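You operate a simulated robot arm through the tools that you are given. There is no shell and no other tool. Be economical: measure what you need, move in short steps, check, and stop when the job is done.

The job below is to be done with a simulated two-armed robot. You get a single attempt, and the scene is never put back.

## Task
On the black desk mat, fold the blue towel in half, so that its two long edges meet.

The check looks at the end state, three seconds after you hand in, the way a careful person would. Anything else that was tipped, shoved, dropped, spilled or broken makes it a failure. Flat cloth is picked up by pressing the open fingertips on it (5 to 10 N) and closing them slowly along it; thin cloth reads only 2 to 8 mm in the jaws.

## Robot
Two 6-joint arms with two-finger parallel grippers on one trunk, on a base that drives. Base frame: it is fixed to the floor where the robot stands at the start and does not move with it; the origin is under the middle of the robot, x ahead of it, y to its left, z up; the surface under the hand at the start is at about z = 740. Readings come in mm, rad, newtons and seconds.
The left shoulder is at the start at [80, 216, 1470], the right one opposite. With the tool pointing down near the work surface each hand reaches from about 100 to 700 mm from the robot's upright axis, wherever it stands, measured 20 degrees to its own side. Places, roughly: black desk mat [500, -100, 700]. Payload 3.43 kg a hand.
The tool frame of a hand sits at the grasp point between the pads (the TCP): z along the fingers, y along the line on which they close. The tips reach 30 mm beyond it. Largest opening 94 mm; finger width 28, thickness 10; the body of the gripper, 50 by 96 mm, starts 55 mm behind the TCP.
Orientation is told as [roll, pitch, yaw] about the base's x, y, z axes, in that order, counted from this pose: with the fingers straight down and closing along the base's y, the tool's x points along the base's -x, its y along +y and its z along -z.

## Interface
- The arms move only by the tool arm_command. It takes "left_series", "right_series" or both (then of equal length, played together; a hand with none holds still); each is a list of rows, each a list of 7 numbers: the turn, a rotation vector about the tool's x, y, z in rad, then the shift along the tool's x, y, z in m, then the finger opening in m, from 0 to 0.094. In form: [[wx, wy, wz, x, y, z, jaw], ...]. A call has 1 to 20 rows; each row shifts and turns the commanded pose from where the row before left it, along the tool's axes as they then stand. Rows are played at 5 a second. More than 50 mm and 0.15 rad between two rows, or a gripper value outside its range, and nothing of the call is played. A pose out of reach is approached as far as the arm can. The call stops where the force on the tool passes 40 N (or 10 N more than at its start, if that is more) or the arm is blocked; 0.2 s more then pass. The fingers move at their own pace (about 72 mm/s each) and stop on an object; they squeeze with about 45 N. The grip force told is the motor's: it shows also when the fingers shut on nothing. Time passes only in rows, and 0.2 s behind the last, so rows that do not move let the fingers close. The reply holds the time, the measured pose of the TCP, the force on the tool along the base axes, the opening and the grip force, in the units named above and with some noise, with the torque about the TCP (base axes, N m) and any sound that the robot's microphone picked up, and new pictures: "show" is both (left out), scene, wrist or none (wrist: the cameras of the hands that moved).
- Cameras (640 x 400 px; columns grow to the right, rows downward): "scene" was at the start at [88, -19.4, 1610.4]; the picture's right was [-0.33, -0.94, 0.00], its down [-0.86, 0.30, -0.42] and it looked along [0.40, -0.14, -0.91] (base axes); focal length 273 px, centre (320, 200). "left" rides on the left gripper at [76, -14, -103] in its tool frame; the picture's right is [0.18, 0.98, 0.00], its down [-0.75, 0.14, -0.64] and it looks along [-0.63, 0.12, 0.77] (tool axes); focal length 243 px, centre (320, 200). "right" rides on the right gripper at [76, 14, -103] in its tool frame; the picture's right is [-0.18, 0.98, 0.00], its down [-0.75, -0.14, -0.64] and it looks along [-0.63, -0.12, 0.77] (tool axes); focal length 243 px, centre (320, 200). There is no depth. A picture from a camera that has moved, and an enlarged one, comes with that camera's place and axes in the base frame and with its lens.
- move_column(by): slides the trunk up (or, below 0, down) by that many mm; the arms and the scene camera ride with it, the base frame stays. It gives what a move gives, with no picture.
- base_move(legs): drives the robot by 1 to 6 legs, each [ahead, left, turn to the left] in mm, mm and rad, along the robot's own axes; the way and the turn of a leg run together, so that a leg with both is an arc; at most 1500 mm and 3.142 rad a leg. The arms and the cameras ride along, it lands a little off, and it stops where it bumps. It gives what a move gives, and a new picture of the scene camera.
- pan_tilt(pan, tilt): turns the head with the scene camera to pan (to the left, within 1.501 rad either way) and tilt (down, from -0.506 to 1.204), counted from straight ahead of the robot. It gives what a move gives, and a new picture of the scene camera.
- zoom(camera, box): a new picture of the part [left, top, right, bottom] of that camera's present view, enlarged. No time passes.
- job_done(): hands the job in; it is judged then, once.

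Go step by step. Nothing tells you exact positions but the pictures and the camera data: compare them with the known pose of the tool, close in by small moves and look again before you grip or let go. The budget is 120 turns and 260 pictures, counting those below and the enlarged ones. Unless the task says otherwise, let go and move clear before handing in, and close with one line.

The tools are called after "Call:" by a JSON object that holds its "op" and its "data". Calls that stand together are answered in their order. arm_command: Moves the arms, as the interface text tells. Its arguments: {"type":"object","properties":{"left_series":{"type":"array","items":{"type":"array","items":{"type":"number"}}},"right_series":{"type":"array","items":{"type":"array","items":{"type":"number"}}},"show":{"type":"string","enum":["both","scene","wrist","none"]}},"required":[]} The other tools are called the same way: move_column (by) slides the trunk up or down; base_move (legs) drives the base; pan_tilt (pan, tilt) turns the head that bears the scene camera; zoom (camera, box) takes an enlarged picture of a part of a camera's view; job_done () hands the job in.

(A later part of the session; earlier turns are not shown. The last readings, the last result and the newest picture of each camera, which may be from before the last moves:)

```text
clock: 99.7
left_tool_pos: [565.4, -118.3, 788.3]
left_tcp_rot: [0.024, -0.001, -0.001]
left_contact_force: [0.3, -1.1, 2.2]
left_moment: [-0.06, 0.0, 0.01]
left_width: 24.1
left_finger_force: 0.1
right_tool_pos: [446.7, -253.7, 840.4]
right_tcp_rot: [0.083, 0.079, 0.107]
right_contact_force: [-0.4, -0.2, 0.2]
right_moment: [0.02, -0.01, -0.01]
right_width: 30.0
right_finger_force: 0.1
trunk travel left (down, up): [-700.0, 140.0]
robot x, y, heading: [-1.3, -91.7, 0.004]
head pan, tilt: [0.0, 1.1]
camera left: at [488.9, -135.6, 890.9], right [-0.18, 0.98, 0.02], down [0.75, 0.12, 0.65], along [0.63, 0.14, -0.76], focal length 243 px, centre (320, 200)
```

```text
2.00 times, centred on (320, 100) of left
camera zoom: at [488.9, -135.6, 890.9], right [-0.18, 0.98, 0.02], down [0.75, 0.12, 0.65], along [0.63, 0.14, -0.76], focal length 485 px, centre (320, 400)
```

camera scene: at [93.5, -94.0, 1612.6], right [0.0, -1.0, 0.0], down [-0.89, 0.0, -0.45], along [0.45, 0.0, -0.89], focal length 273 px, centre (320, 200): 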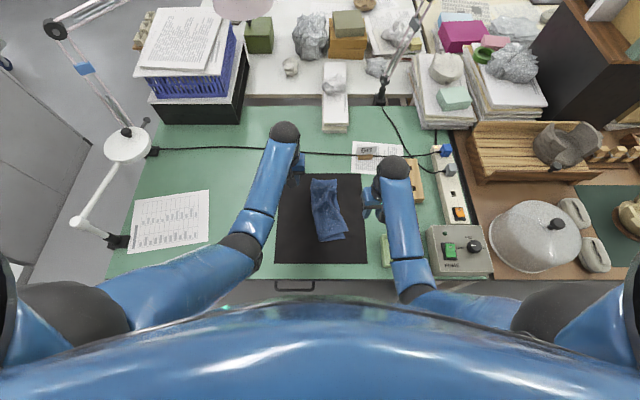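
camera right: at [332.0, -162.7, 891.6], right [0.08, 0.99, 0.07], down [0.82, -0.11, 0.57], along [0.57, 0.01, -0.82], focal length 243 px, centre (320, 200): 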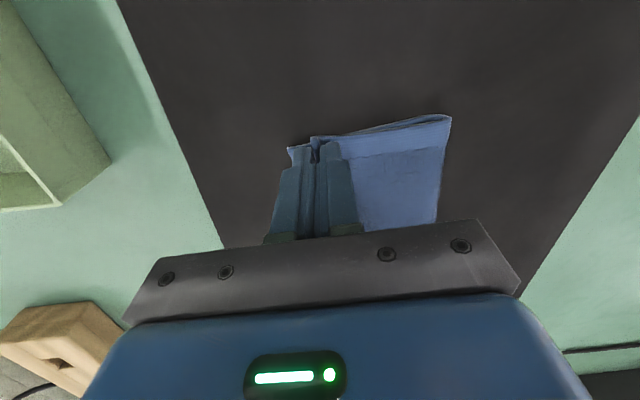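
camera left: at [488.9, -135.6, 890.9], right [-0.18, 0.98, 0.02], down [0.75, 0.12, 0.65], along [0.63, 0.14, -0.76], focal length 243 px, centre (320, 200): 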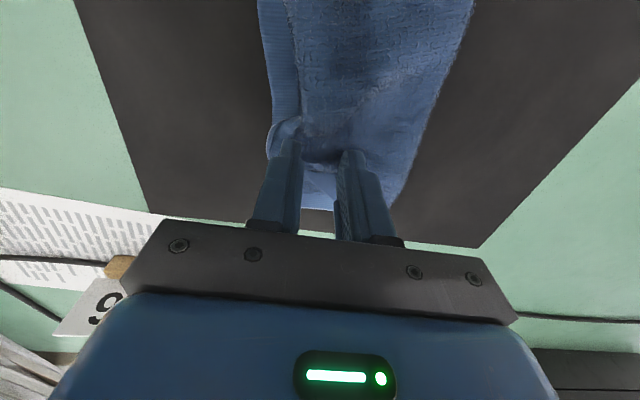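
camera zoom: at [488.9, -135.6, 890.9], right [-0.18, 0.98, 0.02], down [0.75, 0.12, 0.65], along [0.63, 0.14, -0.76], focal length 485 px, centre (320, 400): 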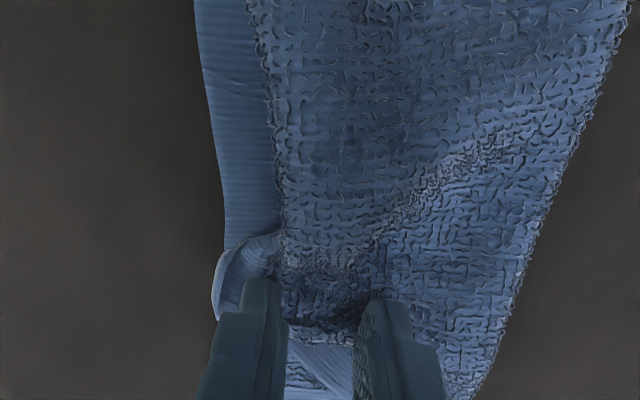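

Call:
{"op": "arm_command", "data": {"left_series": [[0, 0, 0, 0.004, 0, 0.001, 0.024], [0, 0, 0, 0, 0, 0.002, 0.024], [0, 0, 0, 0, 0, 0.002, 0.021], [0, 0, 0, 0, 0, 0, 0.018], [0, 0, 0, 0, 0, 0, 0.015], [0, 0, 0, 0, 0, 0, 0.012], [0, 0, 0, 0, 0, 0, 0.009], [0, 0, 0, 0, 0, 0, 0.006], [0, 0, 0, 0, 0, 0, 0.003], [0, 0, 0, 0, 0, 0, 0], [0, 0, 0, 0, 0, 0, 0], [0, 0, 0, 0, 0, -0.015, 0], [0, 0, 0, 0, 0, -0.02, 0], [0, 0, 0, 0, 0, -0.02, 0], [0, 0, 0, 0, 0, -0.015, 0]], "show": "both"}}

Call:
{"op": "zoom", "data": {"camera": "left", "box": [200, 0, 440, 200]}}

Call:
{"op": "zoom", "data": {"camera": "right", "box": [320, 0, 640, 240]}}

```text
clock: 102.9
left_tool_pos: [560.9, -120.3, 852.8]
left_tcp_rot: [0.024, 0.003, -0.002]
left_contact_force: [0.2, 0.8, -0.5]
left_moment: [-0.01, -0.01, 0.01]
left_width: 4.4
left_finger_force: 38.2
right_tool_pos: [446.4, -254.6, 840.0]
right_tcp_rot: [0.083, 0.08, 0.106]
right_contact_force: [-0.1, -0.2, -0.5]
right_moment: [0.0, -0.01, -0.03]
right_width: 30.1
right_finger_force: 0.0
trunk travel left (down, up): [-700.0, 140.0]
robot x, y, heading: [-2.0, -92.0, 0.002]
head pan, tilt: [0.0, 1.1]
camera scene: at [93.6, -89.9, 1612.5], right [0.0, -1.0, 0.0], down [-0.89, 0.0, -0.45], along [0.45, 0.0, -0.89], focal length 273 px, centre (320, 200)
camera left: at [484.8, -136.6, 955.9], right [-0.18, 0.98, 0.02], down [0.76, 0.12, 0.64], along [0.63, 0.14, -0.76], focal length 243 px, centre (320, 200)
```

scene: 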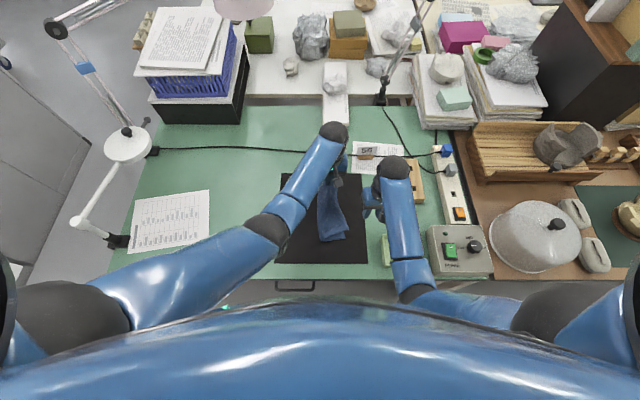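
left: 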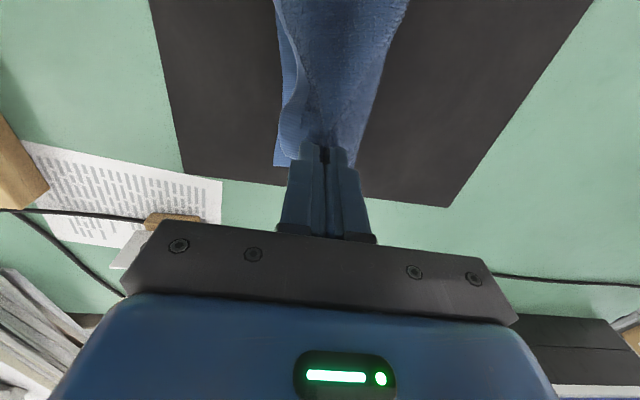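

```text
2.00 times, centred on (320, 100) of left
camera zoom: at [484.8, -136.6, 955.9], right [-0.18, 0.98, 0.02], down [0.76, 0.12, 0.64], along [0.63, 0.14, -0.76], focal length 485 px, centre (320, 400)
```

zoom: 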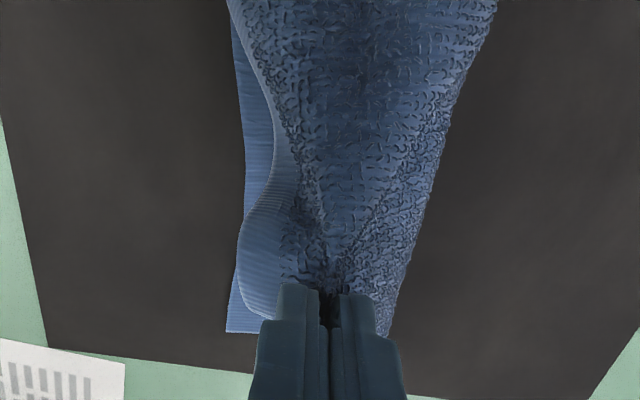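

```text
1.67 times, centred on (480, 120) of right
camera zoom: at [379.8, -256.5, 949.1], right [0.08, 0.99, 0.07], down [0.82, -0.11, 0.57], along [0.57, 0.01, -0.82], focal length 404 px, centre (53, 333)
```

zoom: 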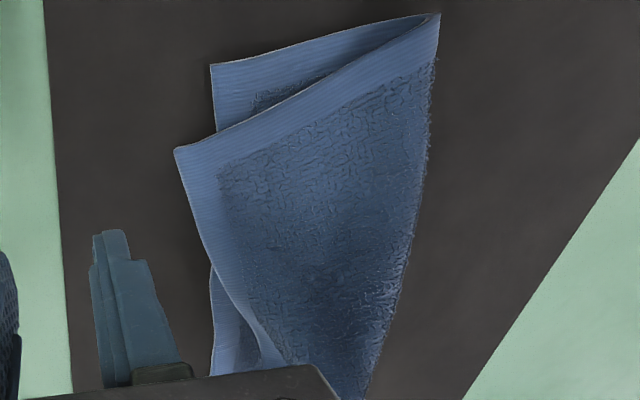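

The tuck opened up. I'll carry A forward over B and lower it most of the way, then check.

Call:
{"op": "arm_command", "data": {"left_series": [[0, 0, 0, -0.008, -0.004, 0.002, 0], [0, 0, 0, -0.008, -0.004, 0.01, 0], [0, 0, 0, -0.008, -0.004, 0.015, 0], [0, 0, 0, 0, 0, 0.013, 0], [0, 0, 0, 0, 0, 0, 0]], "show": "wrist"}}

Call:
{"op": "zoom", "data": {"camera": "left", "box": [200, 0, 440, 200]}}

Call:
{"op": "zoom", "data": {"camera": "scene", "box": [280, 155, 380, 255]}}

```text
clock: 104.1
left_tool_pos: [584.2, -130.9, 812.2]
left_tcp_rot: [0.025, 0.0, -0.002]
left_contact_force: [-0.4, 0.3, -0.1]
left_moment: [0.01, -0.01, -0.04]
left_width: 4.1
left_finger_force: 39.0
right_tool_pos: [447.6, -254.5, 841.3]
right_tcp_rot: [0.083, 0.082, 0.105]
right_contact_force: [0.2, -0.8, -0.8]
right_moment: [-0.03, -0.03, 0.01]
right_width: 29.8
right_finger_force: 0.0
trunk travel left (down, up): [-700.0, 140.0]
robot x, y, heading: [-2.4, -91.7, -0.003]
head pan, tilt: [0.0, 1.1]
camera left: at [509.1, -147.4, 914.4], right [-0.18, 0.98, 0.02], down [0.75, 0.12, 0.64], along [0.63, 0.14, -0.76], focal length 243 px, centre (320, 200)
```

left: 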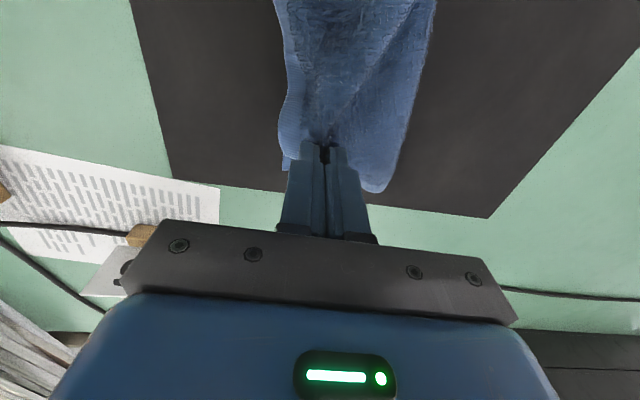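

```text
2.00 times, centred on (320, 100) of left
camera zoom: at [509.1, -147.4, 914.4], right [-0.18, 0.98, 0.02], down [0.75, 0.12, 0.64], along [0.63, 0.14, -0.76], focal length 485 px, centre (320, 400)
```

zoom: 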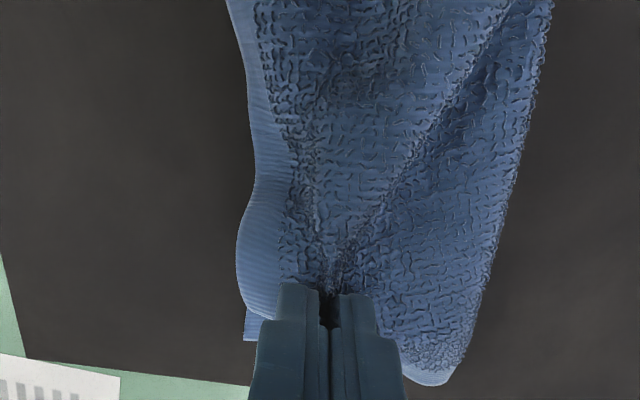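

```text
4.00 times, centred on (330, 205) of scene
camera zoom: at [93.3, -89.9, 1612.6], right [0.0, -1.0, 0.0], down [-0.89, 0.0, -0.45], along [0.45, 0.0, -0.89], focal length 1091 px, centre (280, 180)
```

zoom: 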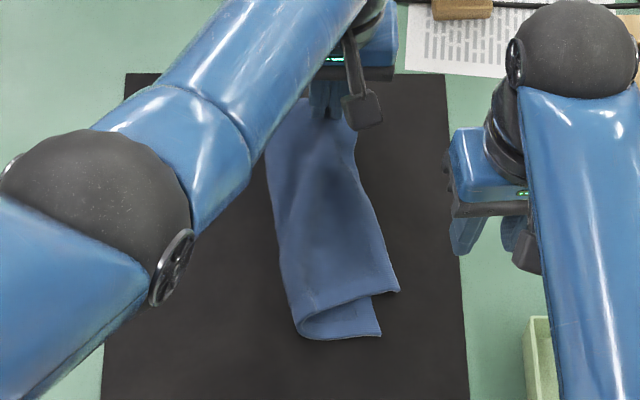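

A's strip lies well over B. I'll set it down, release, and withdraw the left hand.

Call:
{"op": "arm_command", "data": {"left_series": [[0, 0, 0, -0.004, 0, 0.012, 0], [0, 0, 0, 0, 0, 0.012, 0], [0, 0, 0, 0, 0, 0.002, 0.004], [0, 0, 0, 0, 0, 0, 0.01], [0, 0, 0, 0, 0, 0, 0.018], [0, 0, 0, 0, 0, -0.001, 0.026], [0, 0, 0, 0, 0, -0.01, 0.03], [0, 0, 0, 0, 0, -0.03, 0.03], [0, 0, 0, 0, 0, -0.04, 0.03], [0, 0, 0, 0.01, 0.045, -0.01, 0.03], [0, 0, 0, 0.01, 0.045, 0, 0.03], [0, 0, 0, 0.01, 0.045, 0, 0.03], [0, 0, 0, 0.01, 0.045, 0, 0.03], [0, 0, 0, 0.01, 0.045, 0, 0.03]], "show": "scene"}}

Call:
{"op": "zoom", "data": {"camera": "scene", "box": [280, 155, 380, 255]}}

Call:
{"op": "zoom", "data": {"camera": "right", "box": [320, 0, 640, 240]}}

```text
clock: 107.1
left_tool_pos: [541.2, 95.6, 884.0]
left_tcp_rot: [0.023, -0.001, -0.005]
left_contact_force: [-0.2, 0.8, 0.4]
left_moment: [0.01, -0.01, -0.01]
left_width: 30.2
left_finger_force: 0.1
right_tool_pos: [447.7, -252.5, 840.8]
right_tcp_rot: [0.084, 0.079, 0.108]
right_contact_force: [0.1, 0.0, -0.2]
right_moment: [0.0, -0.02, 0.02]
right_width: 30.0
right_finger_force: 0.0
trunk travel left (down, up): [-700.0, 140.0]
robot x, y, heading: [-1.8, -90.5, 0.004]
head pan, tilt: [0.0, 1.1]
camera scene: at [92.9, -88.1, 1612.6], right [0.0, -1.0, 0.0], down [-0.89, 0.0, -0.45], along [0.45, 0.0, -0.89], focal length 273 px, centre (320, 200)
```

scene: 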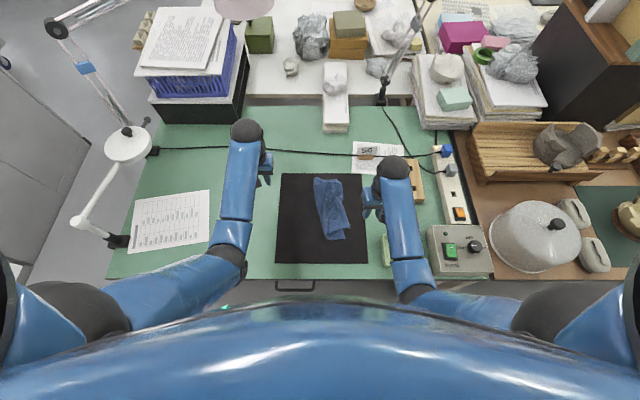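

```text
4.00 times, centred on (330, 205) of scene
camera zoom: at [92.9, -88.1, 1612.6], right [0.0, -1.0, 0.0], down [-0.89, 0.0, -0.45], along [0.45, 0.0, -0.89], focal length 1091 px, centre (280, 180)
```

zoom: 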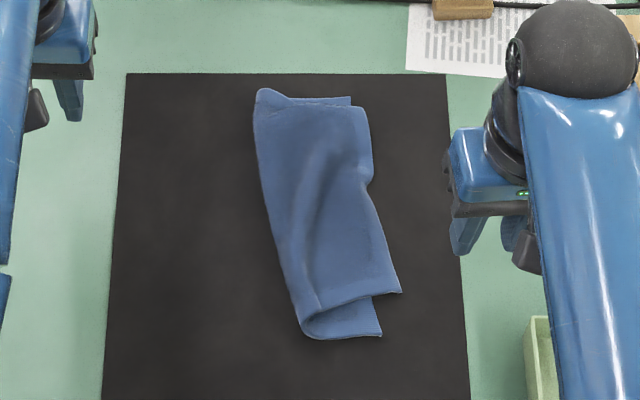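

```text
1.67 times, centred on (480, 120) of right
camera zoom: at [379.4, -255.4, 949.5], right [0.08, 0.99, 0.07], down [0.82, -0.11, 0.57], along [0.57, 0.01, -0.82], focal length 404 px, centre (53, 333)
```

zoom: 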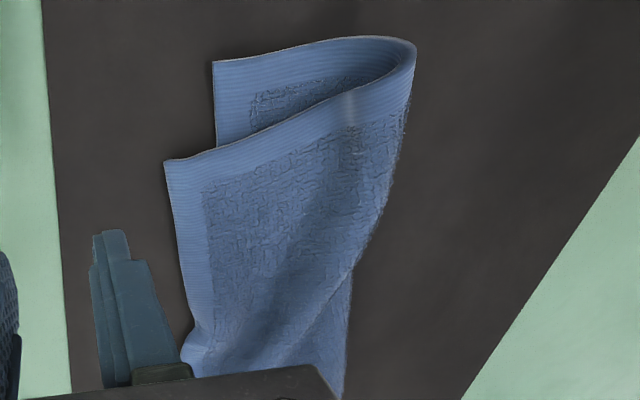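

The top layer is fully unrolled now. D sits at (426,-190) and must go to C at (387,-172). A is at (606,-166), with B at (619,-153). The right hand takes D's edge next.

Call:
{"op": "arm_command", "data": {"right_series": [[0, -0.08, 0, -0.001, 0.025, 0.01, 0.03], [0, 0, -0.1, -0.001, 0.025, 0.01, 0.03], [0, 0, 0, 0.003, 0.024, 0.01, 0.03], [0, 0, 0, 0, 0, 0.01, 0.03], [0, 0, 0, 0, 0, 0, 0.03]], "show": "wrist"}}

Call:
{"op": "zoom", "data": {"camera": "right", "box": [200, 0, 440, 200]}}

```text
clock: 108.3
left_tool_pos: [540.8, 94.1, 883.5]
left_tcp_rot: [0.025, 0.002, -0.002]
left_contact_force: [1.0, -0.1, 0.7]
left_moment: [-0.01, 0.02, -0.02]
left_width: 29.8
left_finger_force: 0.2
right_tool_pos: [436.3, -177.2, 805.8]
right_tcp_rot: [0.084, -0.009, 0.2]
right_contact_force: [0.4, -0.7, 0.4]
right_moment: [-0.01, -0.03, 0.01]
right_width: 29.9
right_finger_force: 0.0
trunk travel left (down, up): [-700.0, 140.0]
robot x, y, heading: [0.8, -90.2, 0.002]
head pan, tilt: [0.0, 1.1]
camera right: at [359.3, -188.6, 908.9], right [-0.02, 1.0, 0.08], down [0.77, -0.04, 0.63], along [0.64, 0.07, -0.77], focal length 243 px, centre (320, 200)
```

right: 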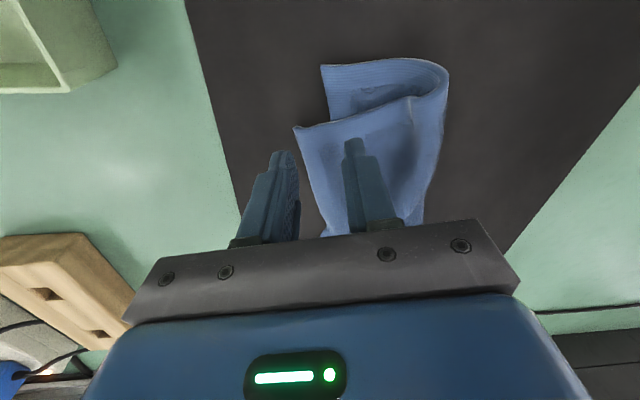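

```text
2.00 times, centred on (320, 100) of right
camera zoom: at [359.3, -188.6, 908.9], right [-0.02, 1.0, 0.08], down [0.77, -0.04, 0.63], along [0.64, 0.07, -0.77], focal length 485 px, centre (320, 400)
```

zoom: 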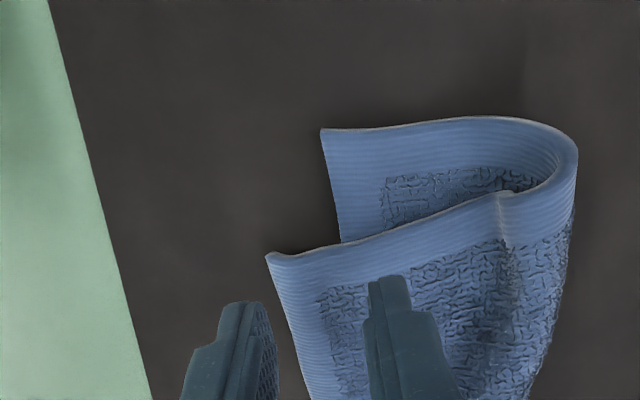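

Call:
{"op": "arm_command", "data": {"right_series": [[0, 0, 0, 0, 0, 0.012, 0.03], [0, 0, 0, 0, 0, 0.01, 0.03], [0, 0, 0, 0, 0, 0.005, 0.03], [0, 0, 0, 0, 0, 0.002, 0.03], [0, 0, 0, 0, 0, 0, 0.03]], "show": "none"}}

```text
clock: 109.5
left_tool_pos: [540.5, 94.0, 883.0]
left_tcp_rot: [0.025, 0.001, -0.001]
left_contact_force: [0.4, -0.4, -0.5]
left_moment: [0.02, -0.01, 0.0]
left_width: 30.1
left_finger_force: 0.0
right_tool_pos: [435.0, -175.8, 777.3]
right_tcp_rot: [0.084, -0.009, 0.201]
right_contact_force: [-0.7, -1.4, 2.6]
right_moment: [0.03, 0.03, -0.02]
right_width: 29.7
right_finger_force: 0.1
trunk travel left (down, up): [-700.0, 140.0]
robot x, y, heading: [0.9, -87.6, -0.004]
head pan, tilt: [0.0, 1.1]
```

Call:
{"op": "arm_command", "data": {"right_series": [[-0.04, 0, 0, 0, 0, 0.001, 0.03], [0, 0, 0, 0, 0, 0.0015, 0.03], [0, 0, 0, 0, 0, 0, 0.03]], "show": "none"}}

```text
clock: 110.3
left_tool_pos: [540.5, 93.3, 883.1]
left_tcp_rot: [0.025, 0.0, -0.002]
left_contact_force: [0.6, -1.1, -0.1]
left_moment: [-0.05, 0.01, -0.01]
left_width: 30.2
left_finger_force: 0.2
right_tool_pos: [435.8, -176.0, 776.9]
right_tcp_rot: [0.124, -0.011, 0.197]
right_contact_force: [1.2, -5.4, 21.0]
right_moment: [-0.3, -0.07, -0.01]
right_width: 29.9
right_finger_force: 0.1
trunk travel left (down, up): [-700.0, 140.0]
robot x, y, heading: [0.9, -90.2, 0.006]
head pan, tilt: [0.0, 1.1]
```

Call:
{"op": "arm_command", "data": {"right_series": [[0.025, 0, 0, 0, 0, -0.0008, 0.03], [0, 0, 0, 0, 0, 0, 0.027], [0, 0, 0, 0, 0, 0, 0.024], [0, 0, 0, 0, 0, 0, 0.021], [0, 0, 0, 0, 0, 0, 0.018], [0, 0, 0, 0, 0, 0, 0.015], [0, 0, 0, 0, 0, 0, 0.012], [0, 0, 0, 0, 0, 0, 0.009], [0, 0, 0, 0, 0, 0, 0.006], [0, 0, 0, 0, 0, 0, 0.003], [0, 0, 0, 0, 0, 0, 0], [0, 0, 0, 0, 0, 0, 0], [0, 0, 0, 0, 0, -0.01, 0], [0, 0, 0, 0, 0, -0.01, 0]], "show": "wrist"}}

Call:
{"op": "zoom", "data": {"camera": "right", "box": [200, 0, 440, 200]}}

```text
clock: 113.3
left_tool_pos: [541.8, 94.0, 883.5]
left_tcp_rot: [0.024, 0.0, -0.002]
left_contact_force: [-0.4, -0.8, 0.3]
left_moment: [-0.02, 0.0, 0.0]
left_width: 30.2
left_finger_force: 0.0
right_tool_pos: [435.4, -178.0, 794.2]
right_tcp_rot: [0.099, -0.008, 0.199]
right_contact_force: [-0.6, 0.2, -0.2]
right_moment: [0.0, 0.02, -0.01]
right_width: 4.2
right_finger_force: 39.2
trunk travel left (down, up): [-700.0, 140.0]
robot x, y, heading: [-2.6, -90.4, 0.004]
head pan, tilt: [0.0, 1.1]
camera right: at [358.7, -190.1, 897.8], right [-0.01, 1.0, 0.1], down [0.77, -0.05, 0.63], along [0.63, 0.08, -0.77], focal length 243 px, centre (320, 200)
```

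right: 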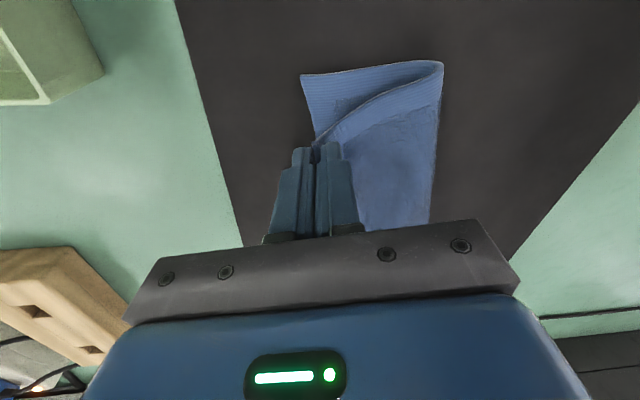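

```text
2.00 times, centred on (320, 100) of right
camera zoom: at [358.7, -190.1, 897.8], right [-0.01, 1.0, 0.1], down [0.77, -0.05, 0.63], along [0.63, 0.08, -0.77], focal length 485 px, centre (320, 400)
```

zoom: 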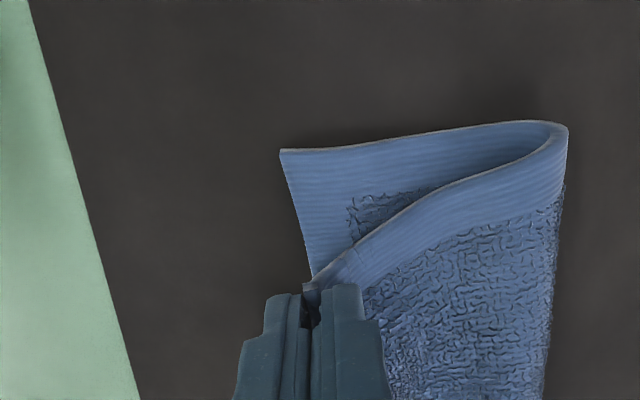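

D is gripped. I'll pull it back about 35 mm toward C.

Call:
{"op": "arm_command", "data": {"right_series": [[0, 0, 0, 0.008, 0.0037, -0.006, 0], [0, 0, 0.05, 0.008, 0.0037, 0, 0], [0, 0, 0.05, 0.008, 0.0037, 0, 0], [0, 0, 0, 0.008, 0.0037, 0, 0], [0, 0, 0, 0, 0, 0, 0]], "show": "wrist"}}

Call:
{"op": "zoom", "data": {"camera": "right", "box": [200, 0, 440, 200]}}

Call:
{"op": "zoom", "data": {"camera": "scene", "box": [280, 155, 380, 255]}}

```text
clock: 114.5
left_tool_pos: [541.9, 93.9, 883.1]
left_tcp_rot: [0.023, 0.001, -0.002]
left_contact_force: [-0.6, 0.4, 1.3]
left_moment: [0.02, 0.0, 0.02]
left_width: 30.0
left_finger_force: 0.1
right_tool_pos: [400.3, -168.8, 803.5]
right_tcp_rot: [0.1, -0.001, 0.099]
right_contact_force: [-0.4, -0.3, 0.2]
right_moment: [-0.02, -0.01, 0.05]
right_width: 4.4
right_finger_force: 38.4
trunk travel left (down, up): [-700.0, 140.0]
robot x, y, heading: [1.3, -95.2, 0.002]
head pan, tilt: [0.0, 1.1]
camera right: at [325.8, -173.1, 906.8], right [0.09, 0.99, 0.1], down [0.77, -0.13, 0.62], along [0.63, 0.02, -0.78], focal length 243 px, centre (320, 200)
```

right: 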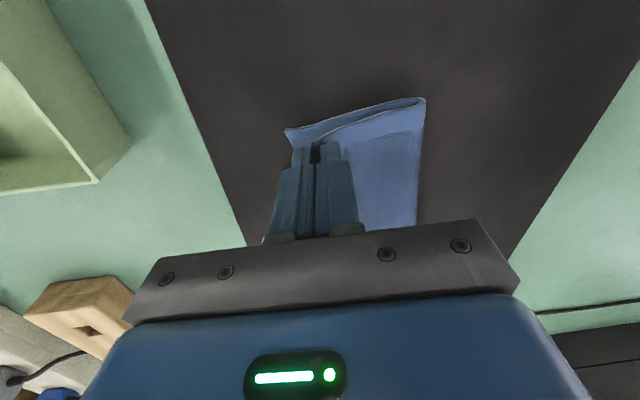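

```text
2.00 times, centred on (320, 100) of right
camera zoom: at [325.8, -173.1, 906.8], right [0.09, 0.99, 0.1], down [0.77, -0.13, 0.62], along [0.63, 0.02, -0.78], focal length 485 px, centre (320, 400)
```

zoom: 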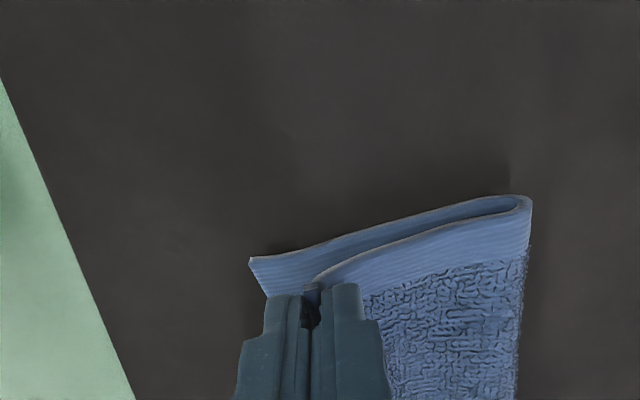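

```text
4.00 times, centred on (330, 205) of scene
camera zoom: at [93.5, -89.9, 1612.6], right [0.0, -1.0, 0.0], down [-0.89, 0.0, -0.45], along [0.45, 0.0, -0.89], focal length 1091 px, centre (280, 180)
```

zoom: 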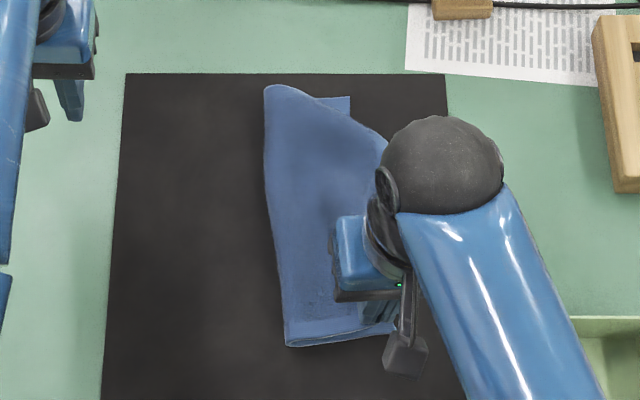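

D is back over C. I'll lower it, release, and withdraw the right hand; then A gets its final correction.

Call:
{"op": "arm_command", "data": {"right_series": [[0, 0, 0, 0.003, -0.003, 0.01, 0], [0, 0, 0, 0.002, -0.002, 0.012, 0], [0, 0, 0, 0, 0, 0.002, 0.004], [0, 0, 0, 0, 0, 0, 0.01], [0, 0, 0, 0, 0, 0, 0.018], [0, 0, 0, 0, 0, -0.001, 0.026], [0, 0, 0, 0, 0, -0.01, 0.03], [0, 0, 0, 0, 0, -0.03, 0.03], [0, 0, 0, -0.005, -0.02, -0.03, 0.03], [0, 0, 0, -0.005, -0.045, 0, 0.03], [0, 0, 0, -0.005, -0.045, 0, 0.03], [0, 0, 0, -0.005, -0.045, 0, 0.03], [0, 0, 0, 0, -0.03, 0, 0.03]], "show": "scene"}}

Call:
{"op": "zoom", "data": {"camera": "scene", "box": [280, 155, 380, 255]}}

```text
clock: 117.3
left_tool_pos: [540.8, 93.6, 882.7]
left_tcp_rot: [0.025, 0.001, -0.004]
left_contact_force: [0.3, 0.5, 0.5]
left_moment: [0.01, 0.01, -0.03]
left_width: 29.9
left_finger_force: 0.1
right_tool_pos: [436.8, -361.6, 830.5]
right_tcp_rot: [0.097, 0.003, 0.1]
right_contact_force: [-0.5, -0.6, 0.3]
right_moment: [-0.02, 0.01, 0.03]
right_width: 29.8
right_finger_force: 0.0
trunk travel left (down, up): [-700.0, 140.0]
robot x, y, heading: [-1.1, -93.3, 0.0]
head pan, tilt: [0.0, 1.1]
camera scene: at [93.8, -90.8, 1612.6], right [0.0, -1.0, 0.0], down [-0.89, 0.0, -0.45], along [0.45, 0.0, -0.89], focal length 273 px, centre (320, 200)
```

scene: 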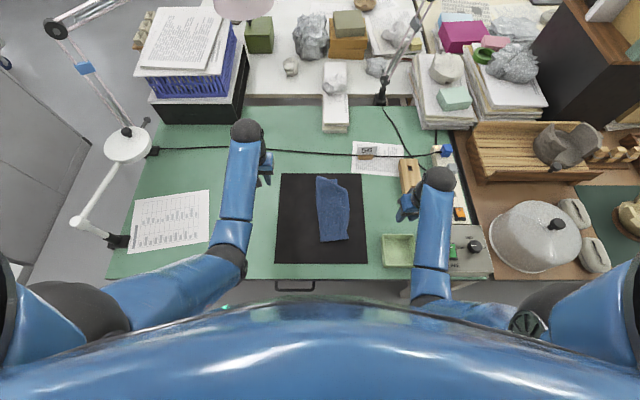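

```text
4.00 times, centred on (330, 205) of scene
camera zoom: at [93.8, -90.8, 1612.6], right [0.0, -1.0, 0.0], down [-0.89, 0.0, -0.45], along [0.45, 0.0, -0.89], focal length 1091 px, centre (280, 180)
```

zoom: 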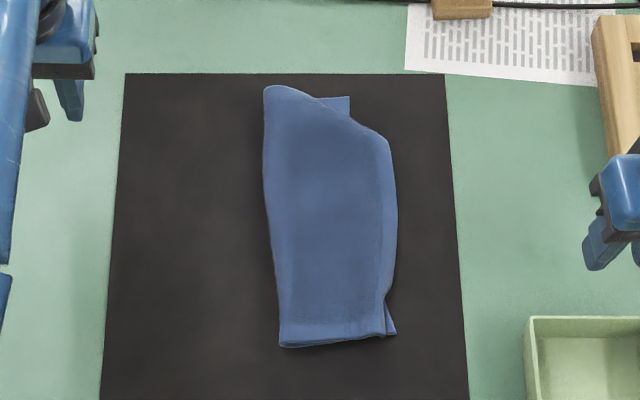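

The near end is in good shape. Only A, near (574,-188), must go to B at (619,-155). I'll hover the left hand for a close view.

Call:
{"op": "arm_command", "data": {"left_series": [[0, 0, 0, 0, -0.045, 0.005, 0.03], [0, 0, 0, 0, -0.045, 0.005, 0.03], [0, 0, 0, 0, -0.045, 0.005, 0.03], [0, 0, 0, 0, -0.045, 0.01, 0.03], [0, 0, 0, 0, -0.045, 0.01, 0.03]], "show": "wrist"}}

Call:
{"op": "zoom", "data": {"camera": "left", "box": [180, 0, 460, 200]}}

Call:
{"op": "zoom", "data": {"camera": "right", "box": [360, 0, 640, 220]}}

```text
clock: 118.5
left_tool_pos: [539.9, -132.9, 841.2]
left_tcp_rot: [0.026, 0.003, -0.002]
left_contact_force: [-0.1, 0.3, -0.6]
left_moment: [0.03, 0.0, 0.0]
left_width: 30.0
left_finger_force: 0.1
right_tool_pos: [437.9, -362.1, 830.5]
right_tcp_rot: [0.101, 0.001, 0.103]
right_contact_force: [0.2, 0.9, -0.6]
right_moment: [-0.01, -0.01, 0.0]
right_width: 30.1
right_finger_force: 0.0
trunk travel left (down, up): [-700.0, 140.0]
robot x, y, heading: [1.9, -89.2, 0.003]
head pan, tilt: [0.0, 1.1]
camera left: at [464.2, -149.8, 943.6], right [-0.18, 0.98, 0.03], down [0.75, 0.12, 0.64], along [0.63, 0.14, -0.76], focal length 243 px, centre (320, 200)
```

left: 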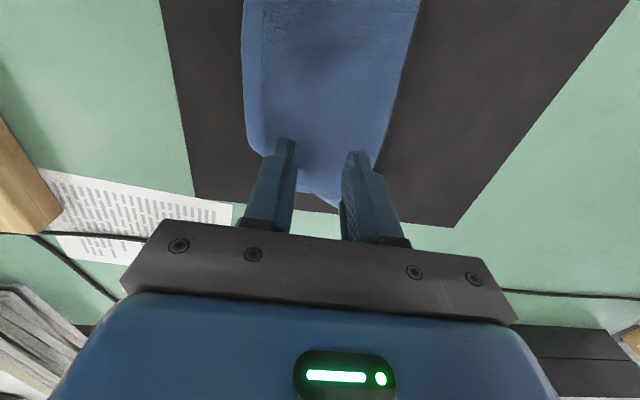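

```text
2.00 times, centred on (320, 100) of left
camera zoom: at [464.2, -149.8, 943.6], right [-0.18, 0.98, 0.03], down [0.75, 0.12, 0.64], along [0.63, 0.14, -0.76], focal length 485 px, centre (320, 400)
```

zoom: 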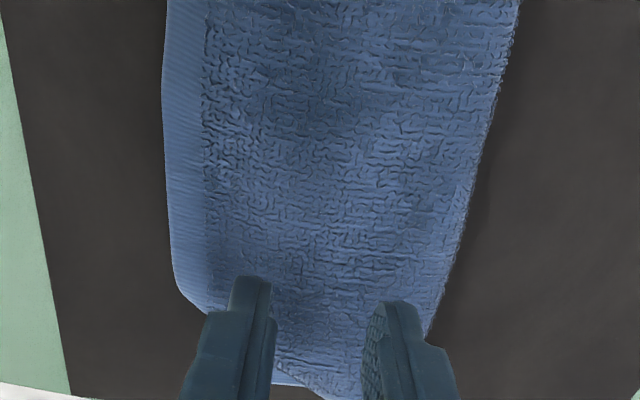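

```text
1.82 times, centred on (500, 110) of right
camera zoom: at [361.4, -366.1, 933.5], right [0.08, 0.99, 0.1], down [0.77, -0.13, 0.62], along [0.63, 0.02, -0.78], focal length 441 px, centre (-7, 364)
```

zoom: 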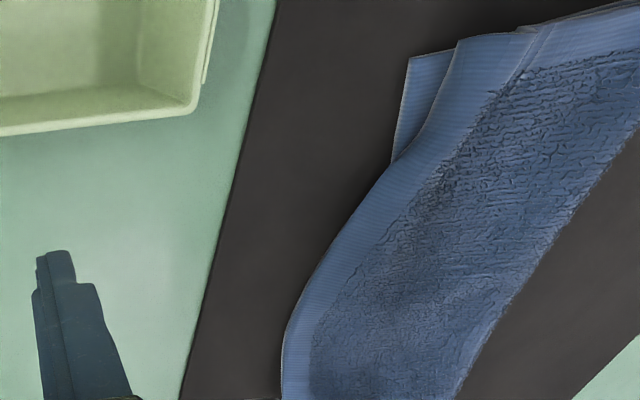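

The long edge looks good, but the far hem near A has tucked under again. I'll pinch the top layer near A, lift it so the hem springs out, and lay it over B.

Call:
{"op": "arm_command", "data": {"left_series": [[0, 0, 0, -0.009, -0.016, 0.015, 0.024], [0, 0, 0, -0.009, -0.016, 0.015, 0.024], [0, 0, 0, 0, 0, 0.015, 0.024], [0, 0, 0, 0, 0, 0.006, 0.024], [0, 0, 0, 0, 0, 0, 0.024]], "show": "wrist"}}

Call:
{"op": "zoom", "data": {"camera": "left", "box": [180, 0, 460, 200]}}

```text
clock: 119.7
left_tool_pos: [556.8, -163.1, 789.9]
left_tcp_rot: [0.024, 0.0, -0.001]
left_contact_force: [-0.2, 0.6, 0.4]
left_moment: [-0.01, -0.01, -0.03]
left_width: 23.9
left_finger_force: 0.0
right_tool_pos: [437.6, -360.6, 830.3]
right_tcp_rot: [0.098, 0.001, 0.101]
right_contact_force: [0.0, 0.2, -0.1]
right_moment: [0.0, 0.0, 0.01]
right_width: 30.1
right_finger_force: 0.0
trunk travel left (down, up): [-700.0, 140.0]
robot x, y, heading: [0.9, -90.7, 0.005]
head pan, tilt: [0.0, 1.1]
camera left: at [481.4, -179.7, 892.9], right [-0.18, 0.98, 0.02], down [0.75, 0.12, 0.64], along [0.63, 0.14, -0.76], focal length 243 px, centre (320, 200)
```

left: 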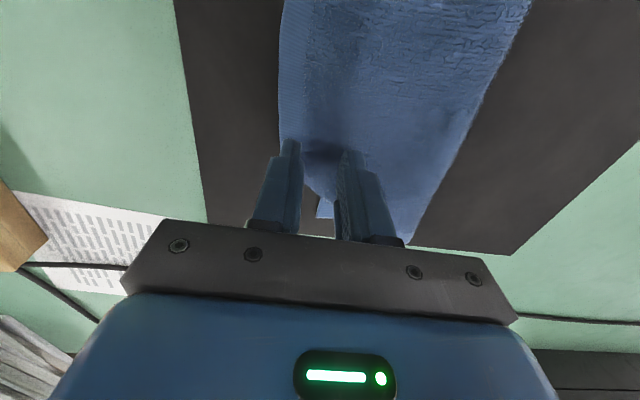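

```text
2.00 times, centred on (320, 100) of left
camera zoom: at [481.4, -179.7, 892.9], right [-0.18, 0.98, 0.02], down [0.75, 0.12, 0.64], along [0.63, 0.14, -0.76], focal length 485 px, centre (320, 400)
```

zoom: 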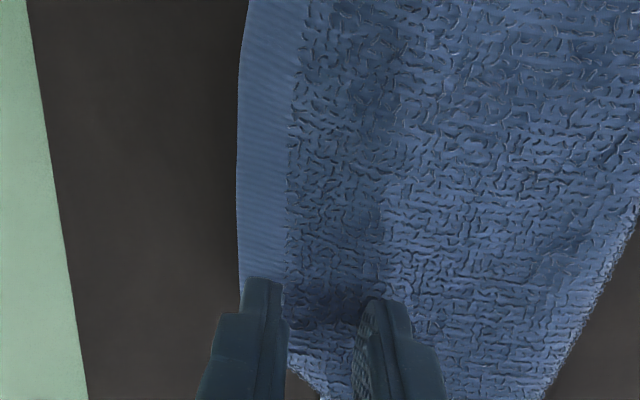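

Call:
{"op": "arm_command", "data": {"left_series": [[0, 0, 0, 0, 0, 0.003, 0.024], [0, 0, 0, 0, 0, 0.002, 0.024], [0, 0, 0, 0, 0, 0, 0.024]], "show": "none"}}

```text
clock: 120.5
left_tool_pos: [556.3, -162.7, 786.3]
left_tcp_rot: [0.026, 0.0, -0.003]
left_contact_force: [0.0, 0.1, 0.0]
left_moment: [-0.04, -0.01, -0.01]
left_width: 24.0
left_finger_force: 0.1
right_tool_pos: [436.8, -359.9, 831.5]
right_tcp_rot: [0.1, 0.003, 0.101]
right_contact_force: [-0.1, 0.0, 0.2]
right_moment: [0.0, 0.0, 0.02]
right_width: 30.0
right_finger_force: 0.1
trunk travel left (down, up): [-700.0, 140.0]
robot x, y, heading: [-0.7, -88.8, 0.007]
head pan, tilt: [0.0, 1.1]
```

Call:
{"op": "arm_command", "data": {"left_series": [[0, 0, 0, 0, 0, 0.003, 0.024], [0, 0, 0, 0, 0, 0.003, 0.024], [0, 0, 0, 0, 0, 0.001, 0.024], [0, 0, 0, 0, 0, 0, 0.024]], "show": "none"}}

```text
clock: 121.5
left_tool_pos: [557.5, -161.9, 779.4]
left_tcp_rot: [0.026, -0.002, -0.001]
left_contact_force: [1.1, 1.3, 9.7]
left_moment: [0.14, -0.09, 0.04]
left_width: 23.9
left_finger_force: 0.1
right_tool_pos: [437.3, -360.6, 832.1]
right_tcp_rot: [0.098, 0.001, 0.103]
right_contact_force: [-0.8, 0.2, 0.6]
right_moment: [0.01, 0.04, -0.01]
right_width: 29.9
right_finger_force: 0.1
trunk travel left (down, up): [-700.0, 140.0]
robot x, y, heading: [0.2, -87.5, -0.002]
head pan, tilt: [0.0, 1.1]
```

Call:
{"op": "arm_command", "data": {"left_series": [[-0.04, 0, 0, 0, -0.001, 0.0008, 0.024], [0, 0, 0, 0, 0, 0, 0.021], [0, 0, 0, 0, 0, 0, 0.018], [0, 0, 0, 0, 0, 0, 0.015], [0, 0, 0, 0, 0, 0, 0.012], [0, 0, 0, 0, 0, 0, 0.009], [0, 0, 0, 0, 0, 0, 0.006], [0, 0, 0, 0, 0, 0, 0.003], [0, 0, 0, 0, 0, 0, 0], [0, 0, 0, 0, 0, 0, 0], [0, 0, 0, 0, 0.005, -0.015, 0], [0, 0, 0, 0, 0.01, -0.02, 0], [0, 0, 0, 0, 0.01, -0.02, 0], [0, 0, 0, 0, 0.01, -0.01, 0], [0, 0, 0, 0, 0, 0, 0]], "show": "both"}}

Call:
{"op": "zoom", "data": {"camera": "left", "box": [180, 0, 460, 200]}}

Call:
{"op": "zoom", "data": {"camera": "scene", "box": [280, 155, 380, 255]}}

```text
clock: 124.7
left_tool_pos: [556.5, -132.6, 844.2]
left_tcp_rot: [0.064, 0.002, -0.002]
left_contact_force: [1.3, -0.4, 0.5]
left_moment: [-0.07, 0.02, -0.01]
left_width: 4.0
left_finger_force: 38.3
right_tool_pos: [436.0, -360.6, 831.0]
right_tcp_rot: [0.1, 0.002, 0.101]
right_contact_force: [-0.5, -0.2, 0.3]
right_moment: [0.02, -0.02, 0.01]
right_width: 29.9
right_finger_force: 0.1
trunk travel left (down, up): [-700.0, 140.0]
robot x, y, heading: [0.3, -88.6, 0.002]
head pan, tilt: [0.0, 1.1]
camera scene: at [93.4, -90.1, 1612.6], right [0.0, -1.0, 0.0], down [-0.89, 0.0, -0.45], along [0.45, 0.0, -0.89], focal length 273 px, centre (320, 200)
camera left: at [480.5, -153.2, 947.1], right [-0.18, 0.98, 0.06], down [0.75, 0.1, 0.65], along [0.63, 0.17, -0.76], focal length 243 px, centre (320, 200)
```

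scene: 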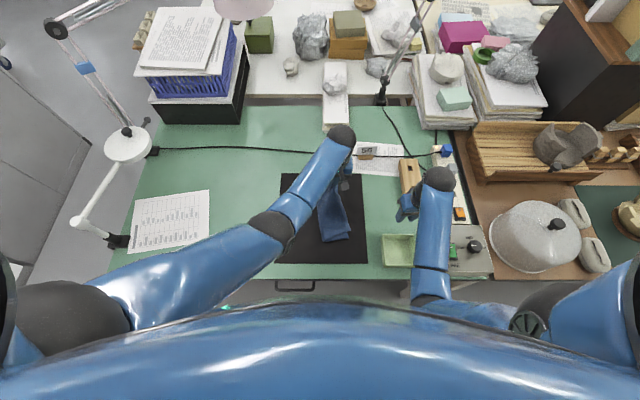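
left: 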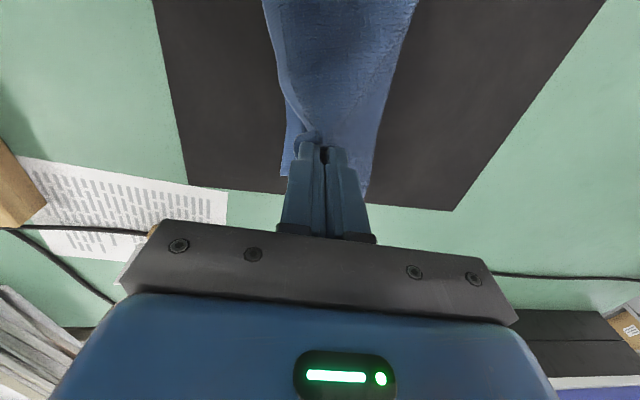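

```text
2.00 times, centred on (320, 100) of left
camera zoom: at [480.5, -153.2, 947.1], right [-0.18, 0.98, 0.06], down [0.75, 0.1, 0.65], along [0.63, 0.17, -0.76], focal length 485 px, centre (320, 400)
```

zoom: 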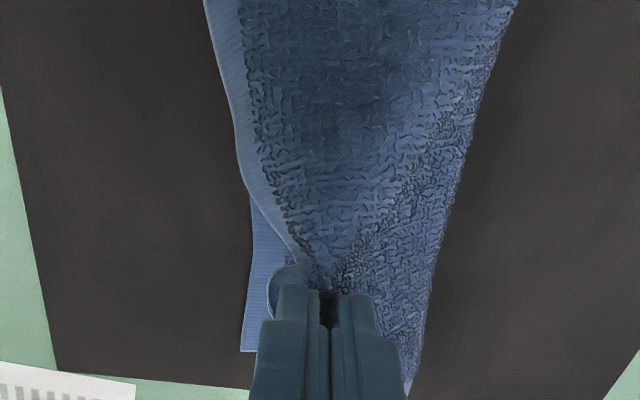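

```text
4.00 times, centred on (330, 205) of scene
camera zoom: at [93.4, -90.1, 1612.6], right [0.0, -1.0, 0.0], down [-0.89, 0.0, -0.45], along [0.45, 0.0, -0.89], focal length 1091 px, centre (280, 180)
```

zoom: 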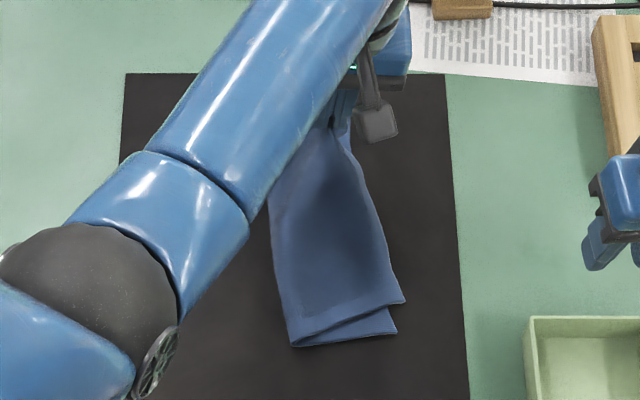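

Lifting A drags D forward, so both ends must be handled together. The left hand's pinch is already above its final spot; I'll lower it there and hold while the right hand picks D back.

Call:
{"op": "arm_command", "data": {"left_series": [[0, 0, 0, -0.008, -0.002, 0.01, 0], [0, 0, 0, -0.004, -0.002, 0.015, 0], [0, 0, 0, 0.004, 0, 0.015, 0], [0, 0, 0, 0.006, 0, 0.015, 0], [0, 0, 0, 0.002, 0, 0.004, 0]], "right_series": [[-0.06, 0, -0.05, 0, 0.03, 0, 0.03], [-0.05, 0, -0.05, 0, 0.03, 0, 0.03], [-0.05, 0, 0, 0.002, 0.03, 0, 0.03], [-0.05, 0, 0, 0.002, 0.02, 0, 0.03], [0, 0, 0, 0, 0, 0, 0.03]], "show": "both"}}

Call:
{"op": "zoom", "data": {"camera": "scene", "box": [280, 155, 380, 255]}}

Call:
{"op": "zoom", "data": {"camera": "left", "box": [180, 0, 460, 200]}}

```text
clock: 125.9
left_tool_pos: [557.2, -133.3, 785.4]
left_tcp_rot: [0.065, 0.001, -0.003]
left_contact_force: [0.4, 0.1, 0.7]
left_moment: [-0.01, 0.0, -0.03]
left_width: 4.0
left_finger_force: 38.5
right_tool_pos: [414.4, -253.3, 850.9]
right_tcp_rot: [0.309, -0.014, 0.198]
right_contact_force: [0.1, -0.3, 0.1]
right_moment: [0.03, 0.02, 0.04]
right_width: 30.1
right_finger_force: 0.0
trunk travel left (down, up): [-700.0, 140.0]
robot x, y, heading: [-0.4, -89.5, 0.001]
head pan, tilt: [0.0, 1.1]
camera scene: at [93.8, -90.2, 1612.6], right [0.0, -1.0, 0.0], down [-0.89, 0.0, -0.45], along [0.45, 0.0, -0.89], focal length 273 px, centre (320, 200)
camera right: at [342.7, -286.7, 950.8], right [-0.01, 0.95, 0.3], down [0.8, -0.18, 0.58], along [0.61, 0.25, -0.76], focal length 243 px, centre (320, 200)
camera left: at [481.1, -153.4, 887.7], right [-0.18, 0.98, 0.06], down [0.75, 0.1, 0.65], along [0.63, 0.17, -0.76], focal length 243 px, centre (320, 200)
```

scene: 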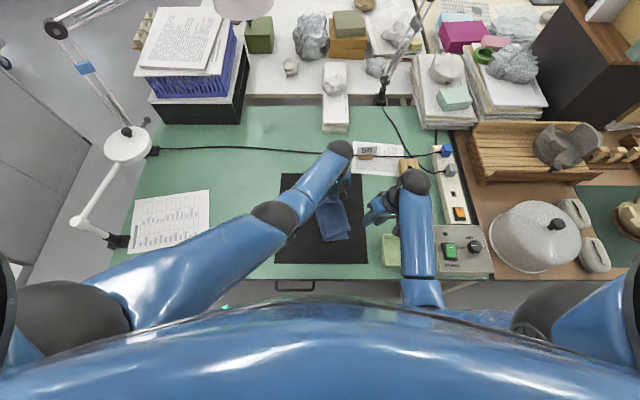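
right: 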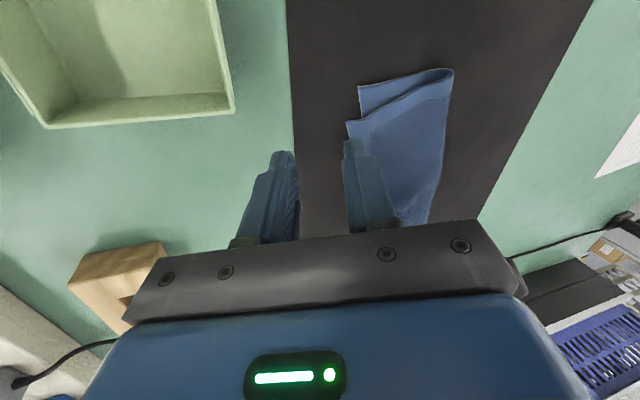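
left: 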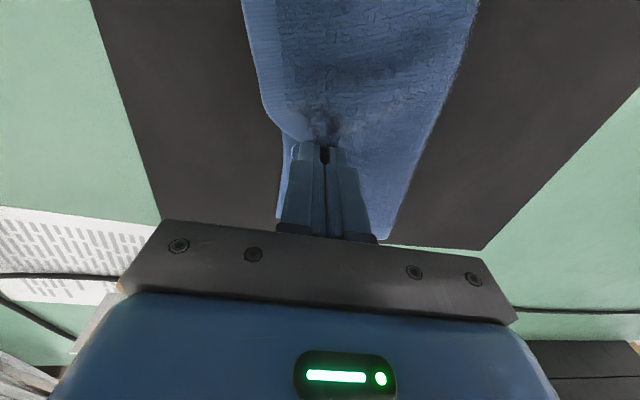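

```text
4.00 times, centred on (330, 205) of scene
camera zoom: at [93.8, -90.2, 1612.6], right [0.0, -1.0, 0.0], down [-0.89, 0.0, -0.45], along [0.45, 0.0, -0.89], focal length 1091 px, centre (280, 180)
```

zoom: 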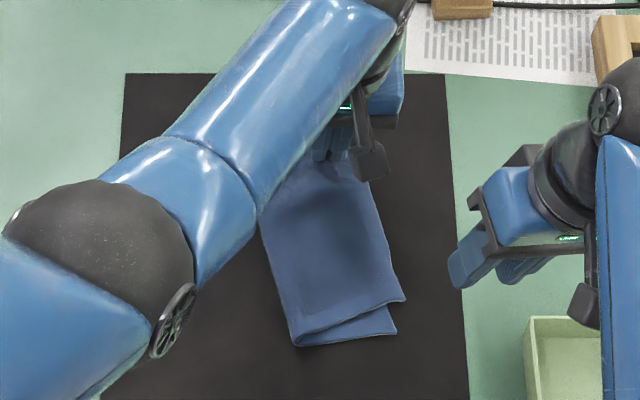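

```text
2.00 times, centred on (320, 100) of left
camera zoom: at [481.1, -153.4, 887.7], right [-0.18, 0.98, 0.06], down [0.75, 0.1, 0.65], along [0.63, 0.17, -0.76], focal length 485 px, centre (320, 400)
```

zoom: 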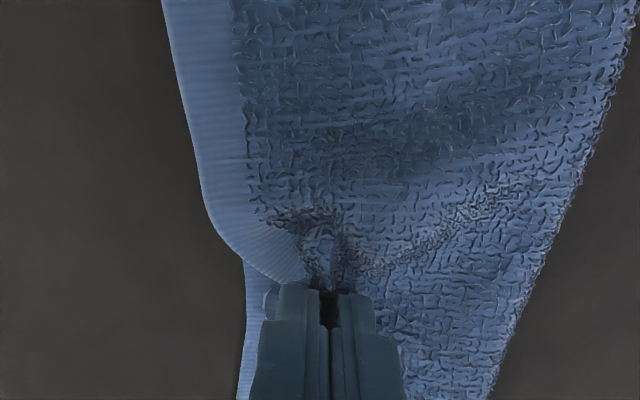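

Call:
{"op": "arm_command", "data": {"right_series": [[0.1, 0, 0.075, 0, 0.02, 0, 0.03], [0.1, 0, 0.075, 0, 0.02, 0, 0.03], [0, 0, 0, -0.003, 0.01, 0.015, 0.03], [0, 0, 0, -0.003, 0.01, 0.015, 0.03], [0, 0, 0, -0.002, 0.007, 0.01, 0.03], [0, 0, 0, 0, 0, 0, 0.03]], "show": "wrist"}}

Call:
{"op": "zoom", "data": {"camera": "right", "box": [200, 0, 440, 200]}}

```text
clock: 127.3
left_tool_pos: [556.4, -132.6, 786.1]
left_tcp_rot: [0.063, 0.002, 0.001]
left_contact_force: [-0.5, 0.3, -0.2]
left_moment: [-0.01, -0.03, -0.02]
left_width: 3.9
left_finger_force: 38.2
right_tool_pos: [415.5, -183.2, 823.1]
right_tcp_rot: [0.107, 0.018, 0.052]
right_contact_force: [-0.9, 0.1, 0.0]
right_moment: [0.05, 0.0, -0.01]
right_width: 29.9
right_finger_force: 0.0
trunk travel left (down, up): [-700.0, 140.0]
robot x, y, heading: [2.7, -89.4, -0.001]
head pan, tilt: [0.0, 1.1]
camera right: at [340.3, -185.7, 927.6], right [0.13, 0.99, 0.1], down [0.77, -0.17, 0.61], along [0.62, 0.0, -0.79], focal length 243 px, centre (320, 200)
```

right: 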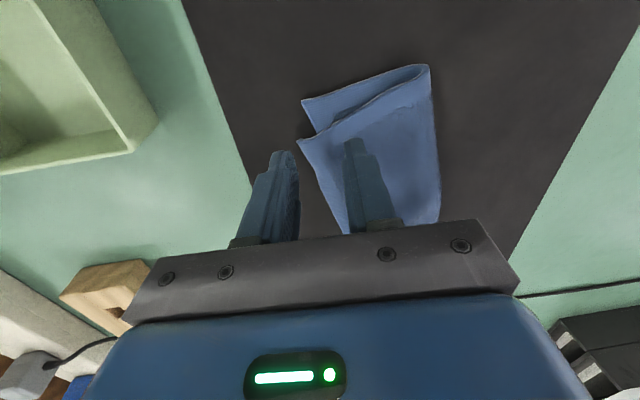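

```text
2.00 times, centred on (320, 100) of right
camera zoom: at [340.3, -185.7, 927.6], right [0.13, 0.99, 0.1], down [0.77, -0.17, 0.61], along [0.62, 0.0, -0.79], focal length 485 px, centre (320, 400)
```

zoom: 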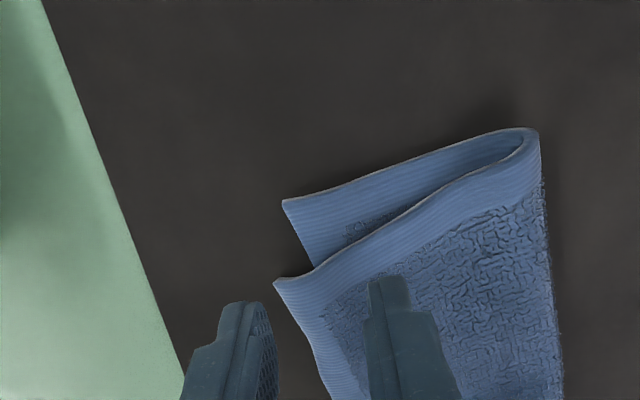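

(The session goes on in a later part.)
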